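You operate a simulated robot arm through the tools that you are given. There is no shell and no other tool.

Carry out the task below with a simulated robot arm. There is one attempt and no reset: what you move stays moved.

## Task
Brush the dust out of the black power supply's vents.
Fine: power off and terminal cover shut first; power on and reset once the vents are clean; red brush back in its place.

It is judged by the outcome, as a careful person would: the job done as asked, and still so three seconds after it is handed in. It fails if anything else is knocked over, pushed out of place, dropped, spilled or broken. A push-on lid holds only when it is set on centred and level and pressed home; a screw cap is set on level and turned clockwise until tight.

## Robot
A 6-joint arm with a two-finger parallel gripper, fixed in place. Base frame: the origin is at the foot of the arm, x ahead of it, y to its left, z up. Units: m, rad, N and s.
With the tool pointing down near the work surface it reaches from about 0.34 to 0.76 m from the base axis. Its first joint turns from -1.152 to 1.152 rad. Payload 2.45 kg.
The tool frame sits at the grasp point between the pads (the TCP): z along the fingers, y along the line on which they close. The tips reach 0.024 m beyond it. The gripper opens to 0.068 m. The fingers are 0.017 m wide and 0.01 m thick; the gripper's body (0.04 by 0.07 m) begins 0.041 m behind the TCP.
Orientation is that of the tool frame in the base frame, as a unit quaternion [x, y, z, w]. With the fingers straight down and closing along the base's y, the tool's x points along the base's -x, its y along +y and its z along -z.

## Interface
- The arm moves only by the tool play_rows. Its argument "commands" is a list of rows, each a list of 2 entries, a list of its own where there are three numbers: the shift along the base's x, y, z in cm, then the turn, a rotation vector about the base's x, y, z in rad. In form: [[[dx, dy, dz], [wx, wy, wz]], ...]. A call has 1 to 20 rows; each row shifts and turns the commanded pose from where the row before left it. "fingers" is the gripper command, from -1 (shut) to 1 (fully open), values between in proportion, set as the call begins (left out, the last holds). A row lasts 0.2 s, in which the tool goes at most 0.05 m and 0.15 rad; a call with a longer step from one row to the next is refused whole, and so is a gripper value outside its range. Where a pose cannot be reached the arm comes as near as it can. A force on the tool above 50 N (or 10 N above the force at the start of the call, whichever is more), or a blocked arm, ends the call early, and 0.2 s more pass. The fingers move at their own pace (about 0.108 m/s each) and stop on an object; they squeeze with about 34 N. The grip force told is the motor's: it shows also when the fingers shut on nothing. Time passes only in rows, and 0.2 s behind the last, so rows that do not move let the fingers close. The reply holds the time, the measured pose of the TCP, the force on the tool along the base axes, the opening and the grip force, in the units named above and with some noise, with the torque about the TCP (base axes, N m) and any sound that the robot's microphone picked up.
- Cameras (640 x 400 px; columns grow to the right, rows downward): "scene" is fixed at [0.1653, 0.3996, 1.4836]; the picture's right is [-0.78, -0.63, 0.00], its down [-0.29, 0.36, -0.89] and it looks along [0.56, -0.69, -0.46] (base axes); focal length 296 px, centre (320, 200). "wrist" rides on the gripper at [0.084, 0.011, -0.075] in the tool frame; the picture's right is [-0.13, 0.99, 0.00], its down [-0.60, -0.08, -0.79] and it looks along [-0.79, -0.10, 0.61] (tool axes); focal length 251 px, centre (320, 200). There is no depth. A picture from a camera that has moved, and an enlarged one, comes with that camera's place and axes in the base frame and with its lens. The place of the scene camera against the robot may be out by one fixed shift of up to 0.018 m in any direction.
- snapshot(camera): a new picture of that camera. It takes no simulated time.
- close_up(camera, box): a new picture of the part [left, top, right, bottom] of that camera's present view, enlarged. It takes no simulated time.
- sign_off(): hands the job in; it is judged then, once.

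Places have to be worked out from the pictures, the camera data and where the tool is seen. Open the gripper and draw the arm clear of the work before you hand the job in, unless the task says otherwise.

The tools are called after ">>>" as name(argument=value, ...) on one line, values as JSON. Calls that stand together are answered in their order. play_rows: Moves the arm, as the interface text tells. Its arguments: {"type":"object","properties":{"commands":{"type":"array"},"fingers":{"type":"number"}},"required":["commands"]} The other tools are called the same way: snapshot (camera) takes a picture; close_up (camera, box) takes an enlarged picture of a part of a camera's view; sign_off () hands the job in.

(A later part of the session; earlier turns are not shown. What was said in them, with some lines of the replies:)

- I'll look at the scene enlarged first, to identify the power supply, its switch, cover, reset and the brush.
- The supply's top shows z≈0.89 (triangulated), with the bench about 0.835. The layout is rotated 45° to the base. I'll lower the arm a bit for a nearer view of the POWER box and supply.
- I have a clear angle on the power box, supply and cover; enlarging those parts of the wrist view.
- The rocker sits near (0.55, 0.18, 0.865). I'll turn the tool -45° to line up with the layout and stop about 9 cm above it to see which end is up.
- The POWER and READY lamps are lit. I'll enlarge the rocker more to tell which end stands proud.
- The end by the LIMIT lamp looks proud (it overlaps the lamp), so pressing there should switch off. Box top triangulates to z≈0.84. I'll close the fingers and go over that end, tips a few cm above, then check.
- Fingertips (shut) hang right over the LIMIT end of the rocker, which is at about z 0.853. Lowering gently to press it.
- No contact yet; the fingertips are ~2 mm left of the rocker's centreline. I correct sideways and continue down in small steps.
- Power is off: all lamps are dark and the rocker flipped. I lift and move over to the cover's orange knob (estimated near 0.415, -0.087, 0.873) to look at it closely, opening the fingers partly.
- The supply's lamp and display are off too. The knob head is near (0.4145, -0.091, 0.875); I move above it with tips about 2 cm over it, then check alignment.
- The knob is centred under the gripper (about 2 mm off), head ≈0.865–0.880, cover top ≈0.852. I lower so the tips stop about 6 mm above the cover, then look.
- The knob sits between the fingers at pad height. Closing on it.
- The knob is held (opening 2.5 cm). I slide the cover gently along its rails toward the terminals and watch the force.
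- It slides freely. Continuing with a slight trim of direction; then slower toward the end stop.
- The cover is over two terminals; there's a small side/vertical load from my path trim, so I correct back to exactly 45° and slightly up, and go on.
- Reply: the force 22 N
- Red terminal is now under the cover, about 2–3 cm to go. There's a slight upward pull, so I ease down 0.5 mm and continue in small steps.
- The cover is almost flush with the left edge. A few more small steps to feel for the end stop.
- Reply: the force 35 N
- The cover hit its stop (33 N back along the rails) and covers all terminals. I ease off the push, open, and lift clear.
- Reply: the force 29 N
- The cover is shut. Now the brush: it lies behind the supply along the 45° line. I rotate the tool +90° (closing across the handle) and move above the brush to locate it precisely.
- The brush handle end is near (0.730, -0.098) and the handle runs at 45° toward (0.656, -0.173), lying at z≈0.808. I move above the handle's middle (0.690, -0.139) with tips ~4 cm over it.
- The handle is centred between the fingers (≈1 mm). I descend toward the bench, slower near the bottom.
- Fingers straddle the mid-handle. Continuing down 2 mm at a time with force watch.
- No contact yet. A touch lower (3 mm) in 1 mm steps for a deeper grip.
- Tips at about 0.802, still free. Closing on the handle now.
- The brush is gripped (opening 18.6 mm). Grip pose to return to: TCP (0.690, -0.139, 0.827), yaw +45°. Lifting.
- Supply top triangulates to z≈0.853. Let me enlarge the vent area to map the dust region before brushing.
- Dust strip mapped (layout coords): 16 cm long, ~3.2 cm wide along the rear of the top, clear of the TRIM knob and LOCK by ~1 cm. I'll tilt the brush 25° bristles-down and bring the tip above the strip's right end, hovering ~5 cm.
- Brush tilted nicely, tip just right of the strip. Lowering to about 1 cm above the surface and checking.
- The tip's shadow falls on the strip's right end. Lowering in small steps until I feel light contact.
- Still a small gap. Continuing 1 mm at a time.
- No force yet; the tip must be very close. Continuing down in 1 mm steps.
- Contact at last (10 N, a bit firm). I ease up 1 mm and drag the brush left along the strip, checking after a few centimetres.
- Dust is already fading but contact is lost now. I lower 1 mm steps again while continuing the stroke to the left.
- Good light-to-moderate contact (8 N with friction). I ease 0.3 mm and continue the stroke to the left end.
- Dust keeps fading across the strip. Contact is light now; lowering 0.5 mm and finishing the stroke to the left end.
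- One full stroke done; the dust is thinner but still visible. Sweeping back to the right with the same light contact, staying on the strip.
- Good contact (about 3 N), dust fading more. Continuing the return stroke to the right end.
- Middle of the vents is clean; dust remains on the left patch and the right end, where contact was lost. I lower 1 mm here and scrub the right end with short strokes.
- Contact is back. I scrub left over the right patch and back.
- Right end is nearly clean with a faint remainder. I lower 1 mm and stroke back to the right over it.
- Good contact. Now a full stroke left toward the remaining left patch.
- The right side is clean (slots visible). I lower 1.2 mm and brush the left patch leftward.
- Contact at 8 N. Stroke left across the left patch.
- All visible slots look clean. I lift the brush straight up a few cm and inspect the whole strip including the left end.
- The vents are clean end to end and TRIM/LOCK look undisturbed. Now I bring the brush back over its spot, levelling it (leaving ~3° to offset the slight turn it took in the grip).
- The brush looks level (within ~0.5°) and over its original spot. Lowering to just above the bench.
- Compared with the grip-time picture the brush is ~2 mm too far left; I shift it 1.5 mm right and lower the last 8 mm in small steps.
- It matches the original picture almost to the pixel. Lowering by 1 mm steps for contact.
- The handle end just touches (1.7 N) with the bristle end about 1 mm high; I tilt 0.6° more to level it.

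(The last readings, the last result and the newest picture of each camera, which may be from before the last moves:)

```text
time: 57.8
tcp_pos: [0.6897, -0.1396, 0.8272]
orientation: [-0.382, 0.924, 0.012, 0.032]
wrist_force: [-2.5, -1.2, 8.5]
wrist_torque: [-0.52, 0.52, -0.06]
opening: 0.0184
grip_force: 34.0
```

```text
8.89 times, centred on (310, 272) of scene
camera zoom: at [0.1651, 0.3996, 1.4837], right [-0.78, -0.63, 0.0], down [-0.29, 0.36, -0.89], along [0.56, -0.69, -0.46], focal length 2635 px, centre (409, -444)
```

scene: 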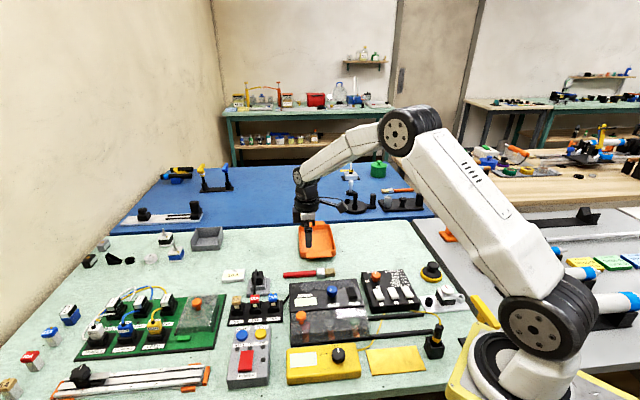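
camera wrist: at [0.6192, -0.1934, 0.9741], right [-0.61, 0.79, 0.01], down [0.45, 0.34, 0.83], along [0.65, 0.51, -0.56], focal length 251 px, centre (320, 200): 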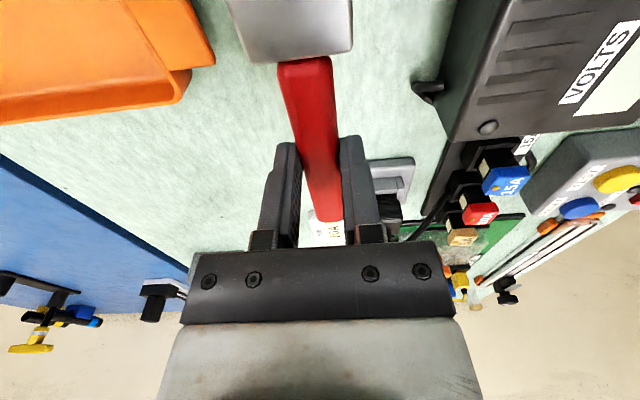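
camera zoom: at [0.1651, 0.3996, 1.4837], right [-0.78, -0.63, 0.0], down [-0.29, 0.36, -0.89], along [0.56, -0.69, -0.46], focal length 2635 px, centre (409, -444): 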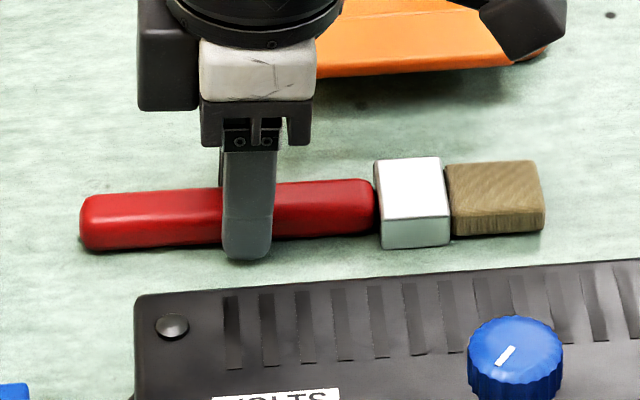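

Now it bears on the bristle end, so it is essentially flat. I relax slightly, open, and lift straight up.

>>> play_rows(commands=[[[0, 0, 0.02], [-0.003, 0.003, 0]], [[0, 0, 0], [0, 0, 0]]])

>>> play_rows(commands=[[[0, 0, 0], [0, 0, 0]], [[0, 0, 0], [0, 0, 0]], [[0, 0, 0.5], [0, 0, 0]], [[0, 0, 2.0], [-0.02, 0.02, 0]], [[0, 0, 4.0], [-0.02, 0.02, 0]], [[0, 0, 5.0], [0, 0, 0]], [[0, 0, 3.0], [0, 0, 0]], [[0, 0, 0], [0, 0, 0]]], fingers=0.4)

>>> close_up(camera="scene", box=[280, 250, 340, 295])

>>> close_up(camera="scene", box=[220, 250, 380, 350])

>>> snapshot(camera="wrist")

```text
time: 58.4
tcp_pos: [0.6891, -0.1387, 0.8259]
orientation: [-0.384, 0.923, 0.011, 0.029]
wrist_force: [0.3, -2.1, 5.5]
wrist_torque: [-0.34, 0.26, 0.03]
opening: 0.0186
grip_force: 34.0
```

```text
time: 60.2
tcp_pos: [0.6885, -0.1406, 0.9721]
orientation: [-0.384, 0.923, 0.001, 0.002]
wrist_force: [-0.1, -0.6, 0.6]
wrist_torque: [-0.05, -0.02, 0.01]
opening: 0.0475
grip_force: 0.1
```

```text
8.89 times, centred on (310, 272) of scene
camera zoom: at [0.1653, 0.3996, 1.4836], right [-0.78, -0.63, 0.0], down [-0.29, 0.36, -0.89], along [0.56, -0.69, -0.46], focal length 2635 px, centre (409, -444)
```

zoom: 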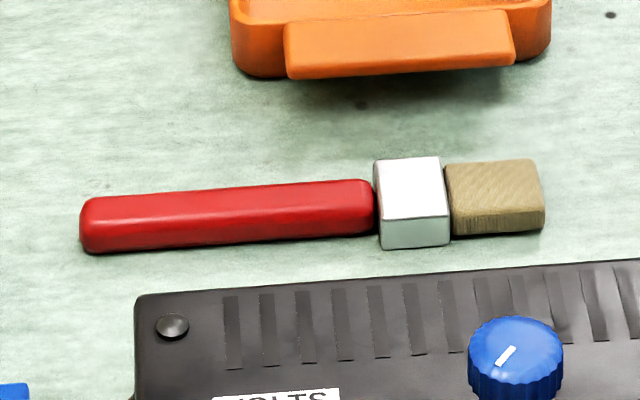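

```text
4.00 times, centred on (300, 300) of scene
camera zoom: at [0.1653, 0.3996, 1.4836], right [-0.78, -0.63, 0.0], down [-0.29, 0.36, -0.89], along [0.56, -0.69, -0.46], focal length 1186 px, centre (400, -200)
```

zoom: 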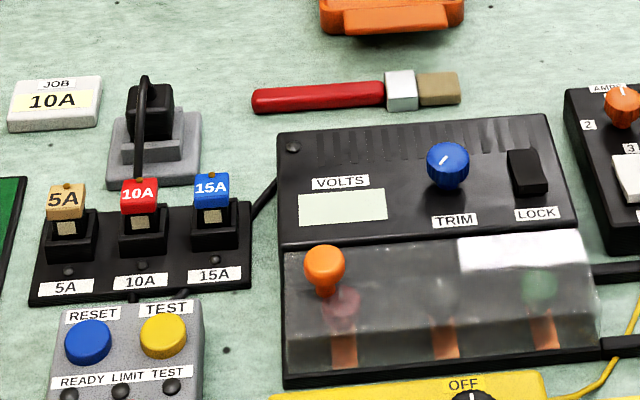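

```text
taken
camera wrist: at [0.6204, -0.1931, 1.0471], right [-0.61, 0.79, 0.0], down [0.48, 0.37, 0.8], along [0.63, 0.49, -0.6], focal length 251 px, centre (320, 200)
```

wrist: 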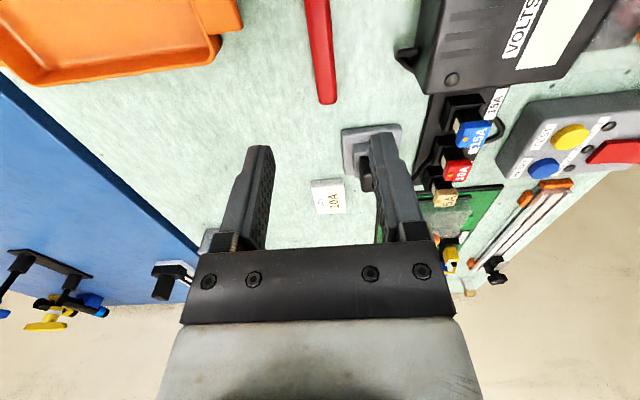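

The brush lies exactly where it was. Now I go back to the power box (yaw -45°, fingers shut) above the POWER-label end of the rocker, about (0.557, 0.194).

>>> play_rows(commands=[[[-1.1, 2.79, 0], [0, 0, -0.131]], [[-1.1, 2.79, 0], [0, 0, -0.131]], [[-1.1, 2.79, 0], [0, 0, -0.131]], [[-1.1, 2.79, 0], [0, 0, -0.131]], [[-1.1, 2.79, 0], [0, 0, -0.131]], [[-1.1, 2.79, 0], [0, 0, -0.131]], [[-1.1, 2.79, 0], [0, 0, -0.131]], [[-1.1, 2.79, 0], [0, 0, -0.131]], [[-1.1, 2.79, 0], [0, 0, -0.131]], [[-1.1, 2.79, 0], [0, 0, -0.131]], [[-1.1, 2.79, 0], [0, 0, -0.131]], [[-1.1, 2.79, 0], [0, 0, -0.131]], [[0, 0, -3.0], [0, 0, 0]], [[0, 0, -2.5], [0, 0, 0]], [[0, 0, 0], [0, 0, 0]]], fingers=-1)

>>> snapshot(camera="wrist")

>>> close_up(camera="wrist", box=[220, 0, 400, 160])

>>> close_up(camera="scene", box=[220, 320, 280, 395])

```text
time: 63.4
tcp_pos: [0.5571, 0.1938, 0.9176]
orientation: [0.383, 0.924, -0.001, 0.002]
wrist_force: [0.6, 0.0, 0.5]
wrist_torque: [0.02, 0.02, 0.0]
opening: 0.0001
grip_force: 23.4
```

```text
taken
camera wrist: at [0.5036, 0.2611, 0.9921], right [0.79, 0.61, 0.0], down [0.37, -0.48, 0.8], along [0.49, -0.63, -0.6], focal length 251 px, centre (320, 200)
```

wrist: 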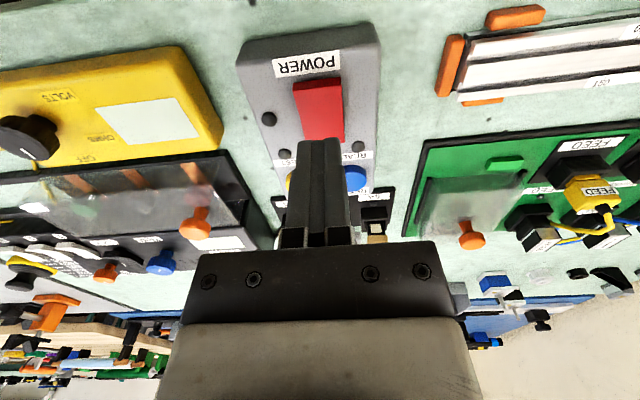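

```text
2.50 times, centred on (310, 80) of wrist
camera zoom: at [0.5036, 0.2611, 0.9921], right [0.79, 0.61, 0.0], down [0.37, -0.48, 0.8], along [0.49, -0.63, -0.6], focal length 629 px, centre (345, 500)
```

zoom: 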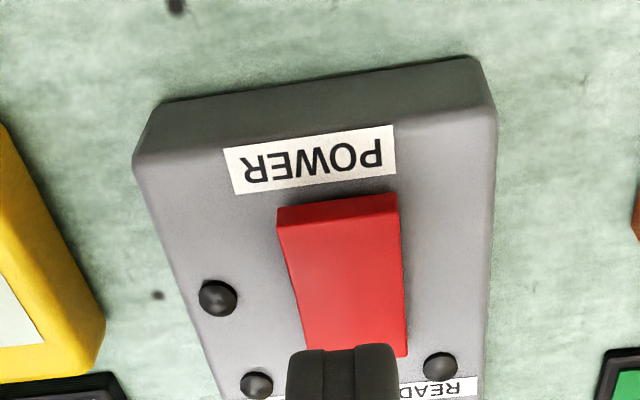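

```text
5.33 times, centred on (250, 358) of scene
camera zoom: at [0.1653, 0.3996, 1.4836], right [-0.78, -0.63, 0.0], down [-0.29, 0.36, -0.89], along [0.56, -0.69, -0.46], focal length 1581 px, centre (693, -640)
```

zoom: 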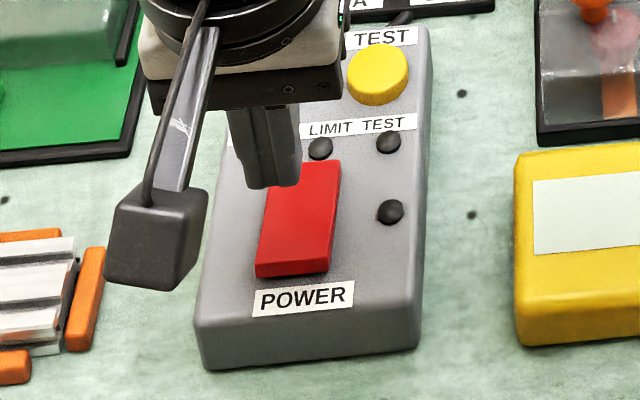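

The point under the fingertips falls on the rocker's POWER end (now proud), centred. Lowering to press it on.

>>> play_rows(commands=[[[0, 0, -1.5], [0, 0, 0]], [[0, 0, -1.5], [0, 0, 0]], [[0, 0, -0.5], [0, 0, 0]], [[0, 0, -0.3], [0, 0, 0]], [[0, 0, -0.3], [0, 0, 0]], [[0, 0, -0.3], [0, 0, 0]]])

>>> close_up(camera="wrist", box=[220, 20, 400, 180])

```text
time: 64.8
tcp_pos: [0.5567, 0.1953, 0.8728]
orientation: [0.383, 0.924, -0.001, 0.002]
wrist_force: [-0.1, 0.3, -0.1]
wrist_torque: [0.04, 0.03, -0.01]
opening: 0.0002
grip_force: 23.2
```

```text
2.50 times, centred on (310, 100) of wrist
camera zoom: at [0.5037, 0.2619, 0.9481], right [0.79, 0.61, 0.0], down [0.37, -0.48, 0.8], along [0.49, -0.63, -0.6], focal length 629 px, centre (345, 450)
```

zoom: 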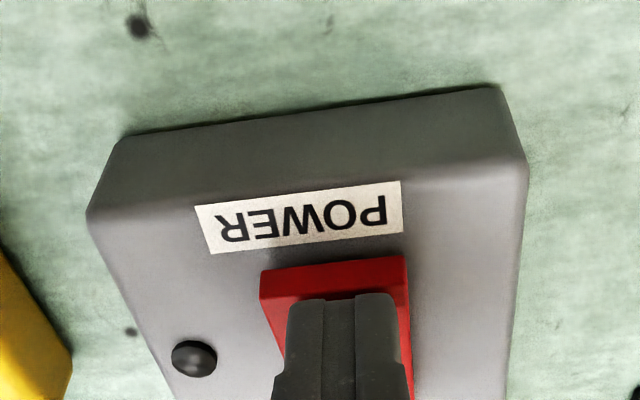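

Just above the rocker end; pressing down a few more millimetres.

>>> play_rows(commands=[[[0, 0, -0.3], [0, 0, 0]], [[0, 0, -0.3], [0, 0, 0]], [[0, 0, -0.2], [0, 0, 0]]])

>>> close_up(camera="wrist", box=[220, 20, 400, 180])

>>> close_up(camera="scene", box=[220, 270, 380, 390])

```text
time: 65.6
tcp_pos: [0.5577, 0.1957, 0.8659]
orientation: [0.383, 0.924, 0.0, 0.003]
wrist_force: [-18.0, -5.2, 40.7]
wrist_torque: [-0.41, 0.2, -0.01]
opening: 0.0003
grip_force: 23.1
```

```text
2.50 times, centred on (310, 100) of wrist
camera zoom: at [0.5034, 0.2621, 0.9427], right [0.79, 0.61, 0.0], down [0.37, -0.48, 0.8], along [0.49, -0.63, -0.6], focal length 629 px, centre (345, 450)
```

zoom: 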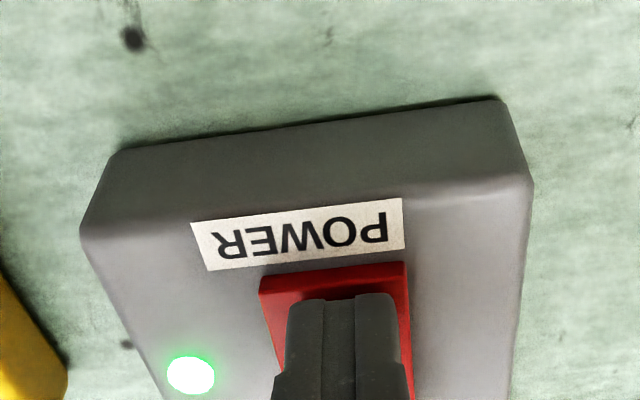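

```text
3.33 times, centred on (300, 330) of scene
camera zoom: at [0.1641, 0.3992, 1.4839], right [-0.78, -0.63, 0.0], down [-0.29, 0.36, -0.89], along [0.56, -0.69, -0.46], focal length 988 px, centre (387, -233)
```

zoom: 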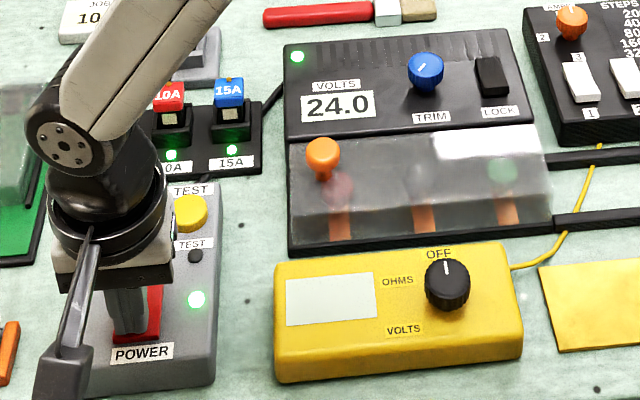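

Power is on: lamps lit and display shows 24.0. I lift off and go above the blue RESET button (about 0.6225, 0.147).

>>> play_rows(commands=[[[0, 0, 1.0], [0, 0, 0]], [[0, 0, 2.5], [0, 0, 0]], [[0, 0, 2.5], [0, 0, 0]], [[2.2, -1.6, 0], [0, 0, 0]], [[2.2, -1.6, 0], [0, 0, 0]], [[2.1, -1.6, 0], [0, 0, 0]], [[0, 0, 0], [0, 0, 0]]])

>>> snapshot(camera="wrist")

>>> close_up(camera="wrist", box=[230, 20, 410, 180])

>>> close_up(camera="scene", box=[210, 280, 330, 390])

```text
time: 67.2
tcp_pos: [0.6218, 0.147, 0.9247]
orientation: [0.384, 0.923, -0.001, 0.003]
wrist_force: [0.2, 0.1, 0.8]
wrist_torque: [0.05, 0.01, 0.03]
opening: 0.0
grip_force: 23.6
```

```text
taken
camera wrist: at [0.5684, 0.2138, 1.0001], right [0.79, 0.61, 0.0], down [0.37, -0.48, 0.8], along [0.49, -0.63, -0.6], focal length 251 px, centre (320, 200)
```

wrist: 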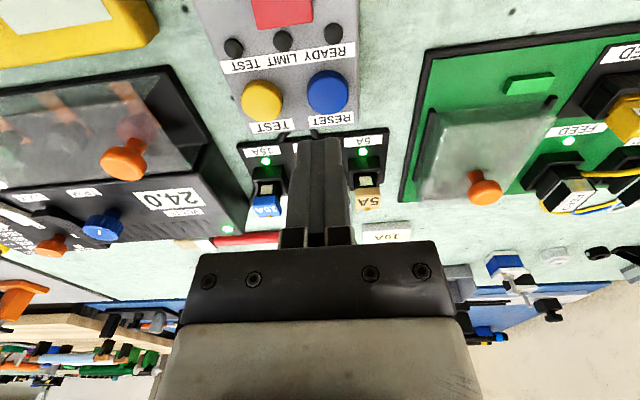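

```text
2.50 times, centred on (320, 100) of wrist
camera zoom: at [0.5684, 0.2138, 1.0001], right [0.79, 0.61, 0.0], down [0.37, -0.48, 0.8], along [0.49, -0.63, -0.6], focal length 629 px, centre (320, 450)
```

zoom: 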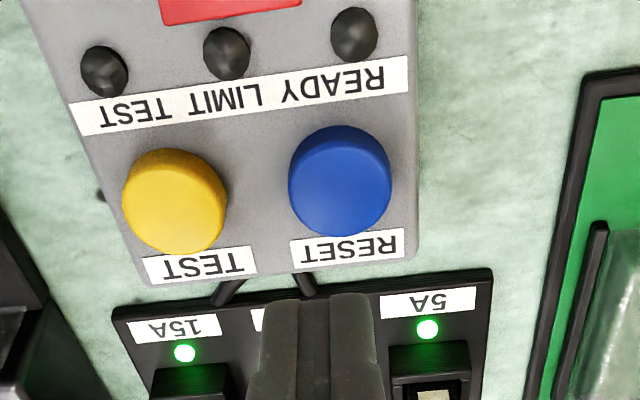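

```text
3.64 times, centred on (270, 335) of scene
camera zoom: at [0.1653, 0.3996, 1.4836], right [-0.78, -0.63, 0.0], down [-0.29, 0.36, -0.89], along [0.56, -0.69, -0.46], focal length 1078 px, centre (502, -291)
```

zoom: 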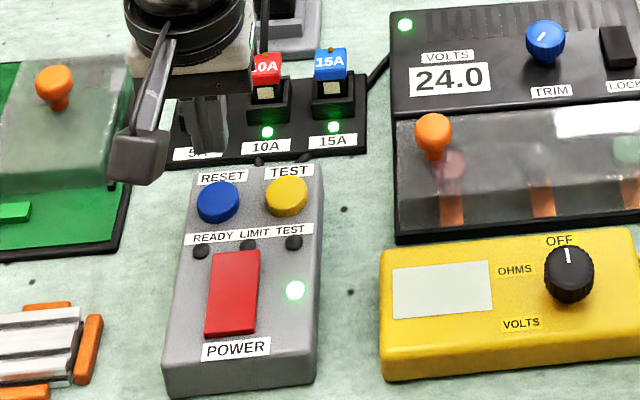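

READY is dark, so RESET is needed. The button centre is about 5 mm to the right of the fingertips; shifting and lowering to ~2 cm above it.

>>> play_rows(commands=[[[0.35, 0.38, -1.0], [0, 0, 0]], [[0, 0, -1.5], [0, 0, 0]], [[0, 0, -0.8], [0, 0, 0]], [[0, 0, 0], [0, 0, 0]]])

>>> close_up(camera="wrist", box=[230, 20, 410, 180])

>>> close_up(camera="scene", box=[220, 310, 280, 355])

```text
time: 68.2
tcp_pos: [0.6242, 0.1506, 0.8919]
orientation: [0.384, 0.924, -0.001, 0.003]
wrist_force: [0.9, -0.4, -0.4]
wrist_torque: [-0.02, 0.0, -0.01]
opening: 0.0
grip_force: 24.4
```

```text
2.50 times, centred on (320, 100) of wrist
camera zoom: at [0.5719, 0.2176, 0.9672], right [0.79, 0.61, 0.0], down [0.37, -0.48, 0.8], along [0.49, -0.63, -0.6], focal length 629 px, centre (320, 450)
```

zoom: 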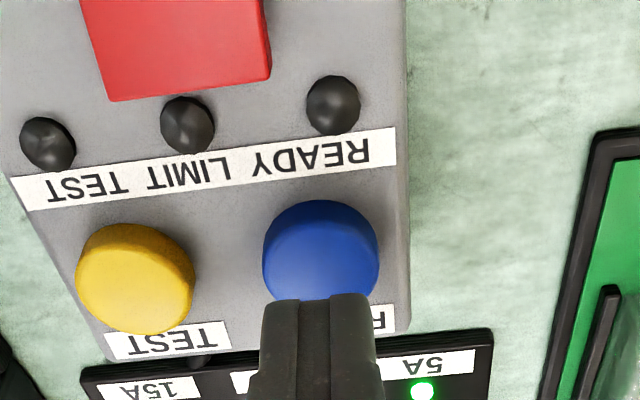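

```text
8.89 times, centred on (250, 332) of scene
camera zoom: at [0.1653, 0.3996, 1.4836], right [-0.78, -0.63, 0.0], down [-0.29, 0.36, -0.89], along [0.56, -0.69, -0.46], focal length 2635 px, centre (942, -978)
```

zoom: 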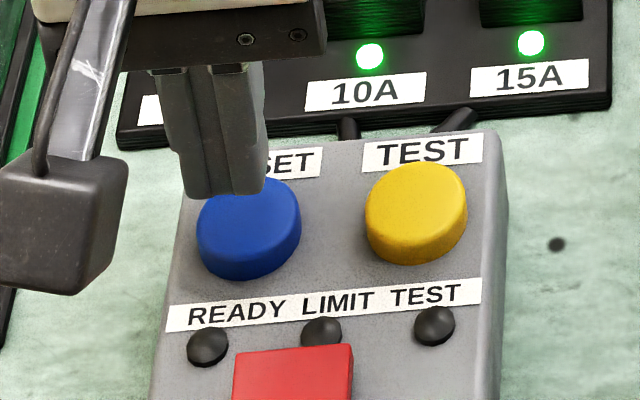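

Fingertips are centred above RESET. Pressing it down gently.

>>> play_rows(commands=[[[0, 0, -1.0], [0, 0, 0]], [[0, 0, -0.6], [0, 0, 0]], [[0, 0, -0.3], [0, 0, 0]], [[0, 0, -0.2], [0, 0, 0]], [[0, 0, -0.2], [0, 0, 0]]])

>>> close_up(camera="wrist", box=[230, 20, 410, 180])

```text
time: 69.4
tcp_pos: [0.6249, 0.1509, 0.868]
orientation: [0.383, 0.924, -0.001, 0.003]
wrist_force: [0.2, -0.1, 0.3]
wrist_torque: [-0.02, 0.0, -0.02]
opening: 0.0
grip_force: 23.5
```

```text
2.50 times, centred on (320, 100) of wrist
camera zoom: at [0.5718, 0.2176, 0.9437], right [0.79, 0.61, 0.0], down [0.37, -0.48, 0.8], along [0.49, -0.63, -0.6], focal length 629 px, centre (320, 450)
```

zoom: 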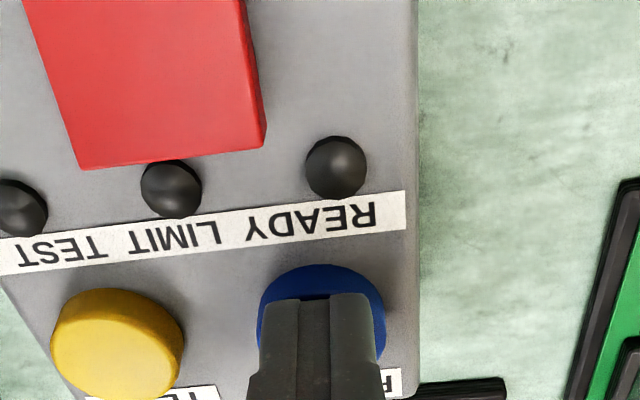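

No contact force yet; continuing in 2 mm and then 1 mm steps.

>>> play_rows(commands=[[[0, 0, -0.2], [0, 0, 0]], [[0, 0, -0.15], [0, 0, 0]], [[0, 0, -0.1], [0, 0, 0]]])

>>> close_up(camera="wrist", box=[230, 20, 410, 180])

```text
time: 70.2
tcp_pos: [0.6258, 0.1515, 0.8636]
orientation: [0.383, 0.924, -0.001, 0.002]
wrist_force: [-1.3, -0.2, 1.6]
wrist_torque: [0.0, 0.02, -0.02]
opening: 0.0
grip_force: 23.3
heard: click
```

```text
2.50 times, centred on (320, 100) of wrist
camera zoom: at [0.5722, 0.2178, 0.9399], right [0.79, 0.61, 0.0], down [0.37, -0.48, 0.8], along [0.49, -0.63, -0.6], focal length 629 px, centre (320, 450)
```

zoom: 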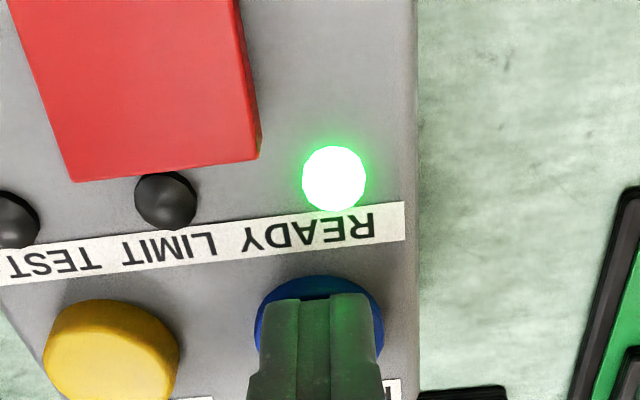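

A click, and READY is lit. I lift off, draw the arm clear and open the gripper, then check everything.

>>> play_rows(commands=[[[0, 0, 1.0], [0, 0, 0]], [[0, 0, 3.0], [0, 0, 0]], [[0, 0, 4.0], [0, 0, 0]], [[0, 0, 4.0], [0, 0, 0]], [[-1.0, -1.0, 4.0], [0, 0, 0]], [[-2.0, -1.0, 4.0], [0, 0, 0]], [[-2.0, -1.0, 4.0], [0, 0, 0]], [[-2.0, -1.0, 4.0], [0, 0, 0]], [[-2.0, -1.0, 4.0], [0, 0, 0]], [[0, 0, 0], [0, 0, 0]]])

>>> play_rows(commands=[[[-1.5, 0, 3.0], [0, 0, 0]], [[-1.5, 0, 3.0], [0, 0, 0]], [[0, 0, 0], [0, 0, 0]], [[0, 0, 0], [0, 0, 0]]], fingers=1)

>>> snapshot(camera="scene")

>>> close_up(camera="scene", box=[220, 250, 380, 350])

>>> close_up(camera="scene", box=[220, 300, 440, 400])

```text
time: 72.4
tcp_pos: [0.5361, 0.1028, 1.1843]
orientation: [0.383, 0.924, -0.001, 0.003]
wrist_force: [-0.3, -0.4, -1.4]
wrist_torque: [0.0, -0.01, 0.01]
opening: 0.0002
grip_force: 23.8
```

```text
time: 73.4
tcp_pos: [0.507, 0.102, 1.2448]
orientation: [0.384, 0.923, -0.001, 0.003]
wrist_force: [-0.7, 0.1, 0.3]
wrist_torque: [0.02, 0.0, 0.01]
opening: 0.0681
grip_force: 0.1
```

```text
taken
```

scene: 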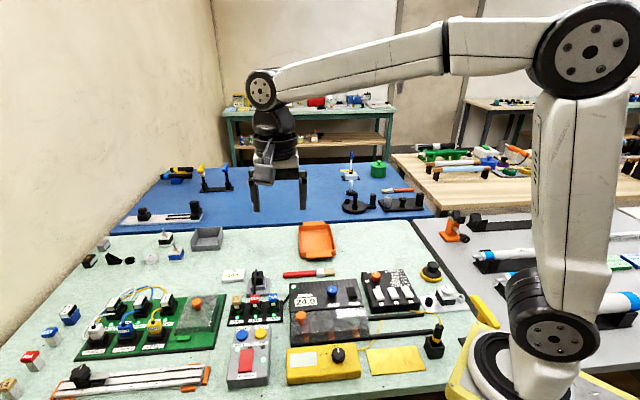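

```text
4.00 times, centred on (300, 300) of scene
camera zoom: at [0.1653, 0.3996, 1.4836], right [-0.78, -0.63, 0.0], down [-0.29, 0.36, -0.89], along [0.56, -0.69, -0.46], focal length 1186 px, centre (400, -200)
```

zoom: 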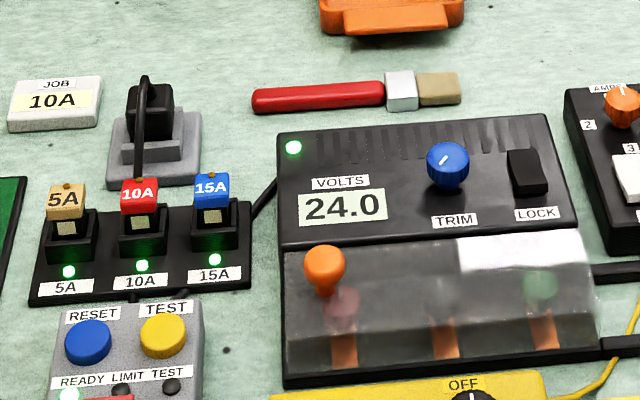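

```text
2.91 times, centred on (330, 350) of scene
camera zoom: at [0.1653, 0.3996, 1.4836], right [-0.78, -0.63, 0.0], down [-0.29, 0.36, -0.89], along [0.56, -0.69, -0.46], focal length 862 px, centre (291, -236)
```

zoom: 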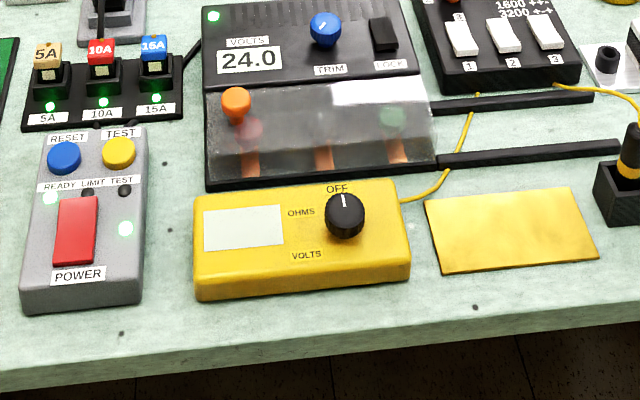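

Everything appears in order; one last enlarged look at the vents and cover before handing in.

>>> close_up(camera="scene", box=[285, 270, 375, 350])

>>> close_up(camera="wrist", box=[40, 0, 300, 180])

```text
5.00 times, centred on (330, 310) of scene
camera zoom: at [0.1653, 0.3996, 1.4836], right [-0.78, -0.63, 0.0], down [-0.29, 0.36, -0.89], along [0.56, -0.69, -0.46], focal length 1482 px, centre (270, -350)
```

zoom: 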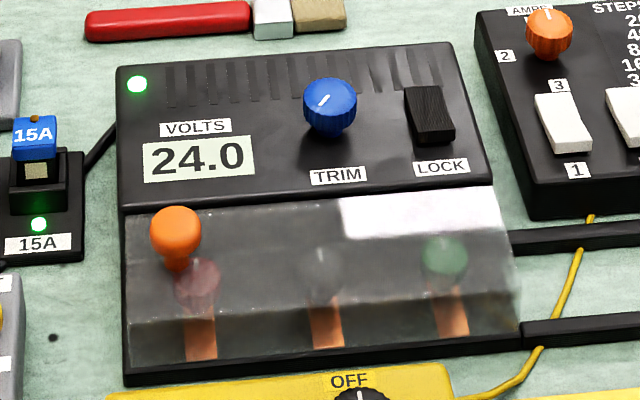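

```text
2.22 times, centred on (170, 90) of wrist
camera zoom: at [0.4529, 0.1683, 1.3198], right [0.79, 0.61, 0.0], down [0.37, -0.48, 0.8], along [0.49, -0.63, -0.6], focal length 559 px, centre (653, 444)
```

zoom: 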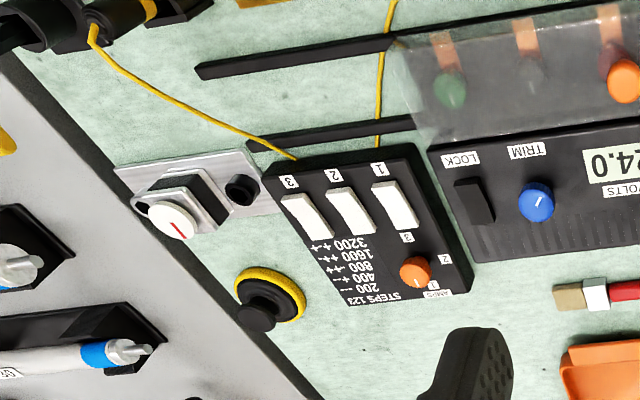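

The vents are clean, the cover is fully over the terminals, and the display reads 24.0 with POWER and READY lit. The brush is back in place and the arm is clear with the gripper open, so I'm handing the job in.

>>> sign_off()

```text
The job is handed in.
```

The power supply's vents are brushed clean along their whole length, and the job is handed in.

- **Before brushing:** I switched the power off at the red rocker. Then I slid the terminal cover over all three terminals until it hit its stop. I left it shut.
- **Brushing:** It took several strokes with the red brush. The TRIM knob and LOCK switch look unchanged in the pictures.
- **Brush:** It is back on its original spot, matching the earlier picture to within about 2 mm.
- **Power on and reset:** POWER and READY are lit, the display reads 24.0, and RESET gave a click. Turning the power on took about 40 N on the rocker, firmer than the roughly 16 N it took to turn off.

In the final pictures nothing else looked moved or knocked over. The arm was clear of the work with the gripper open.
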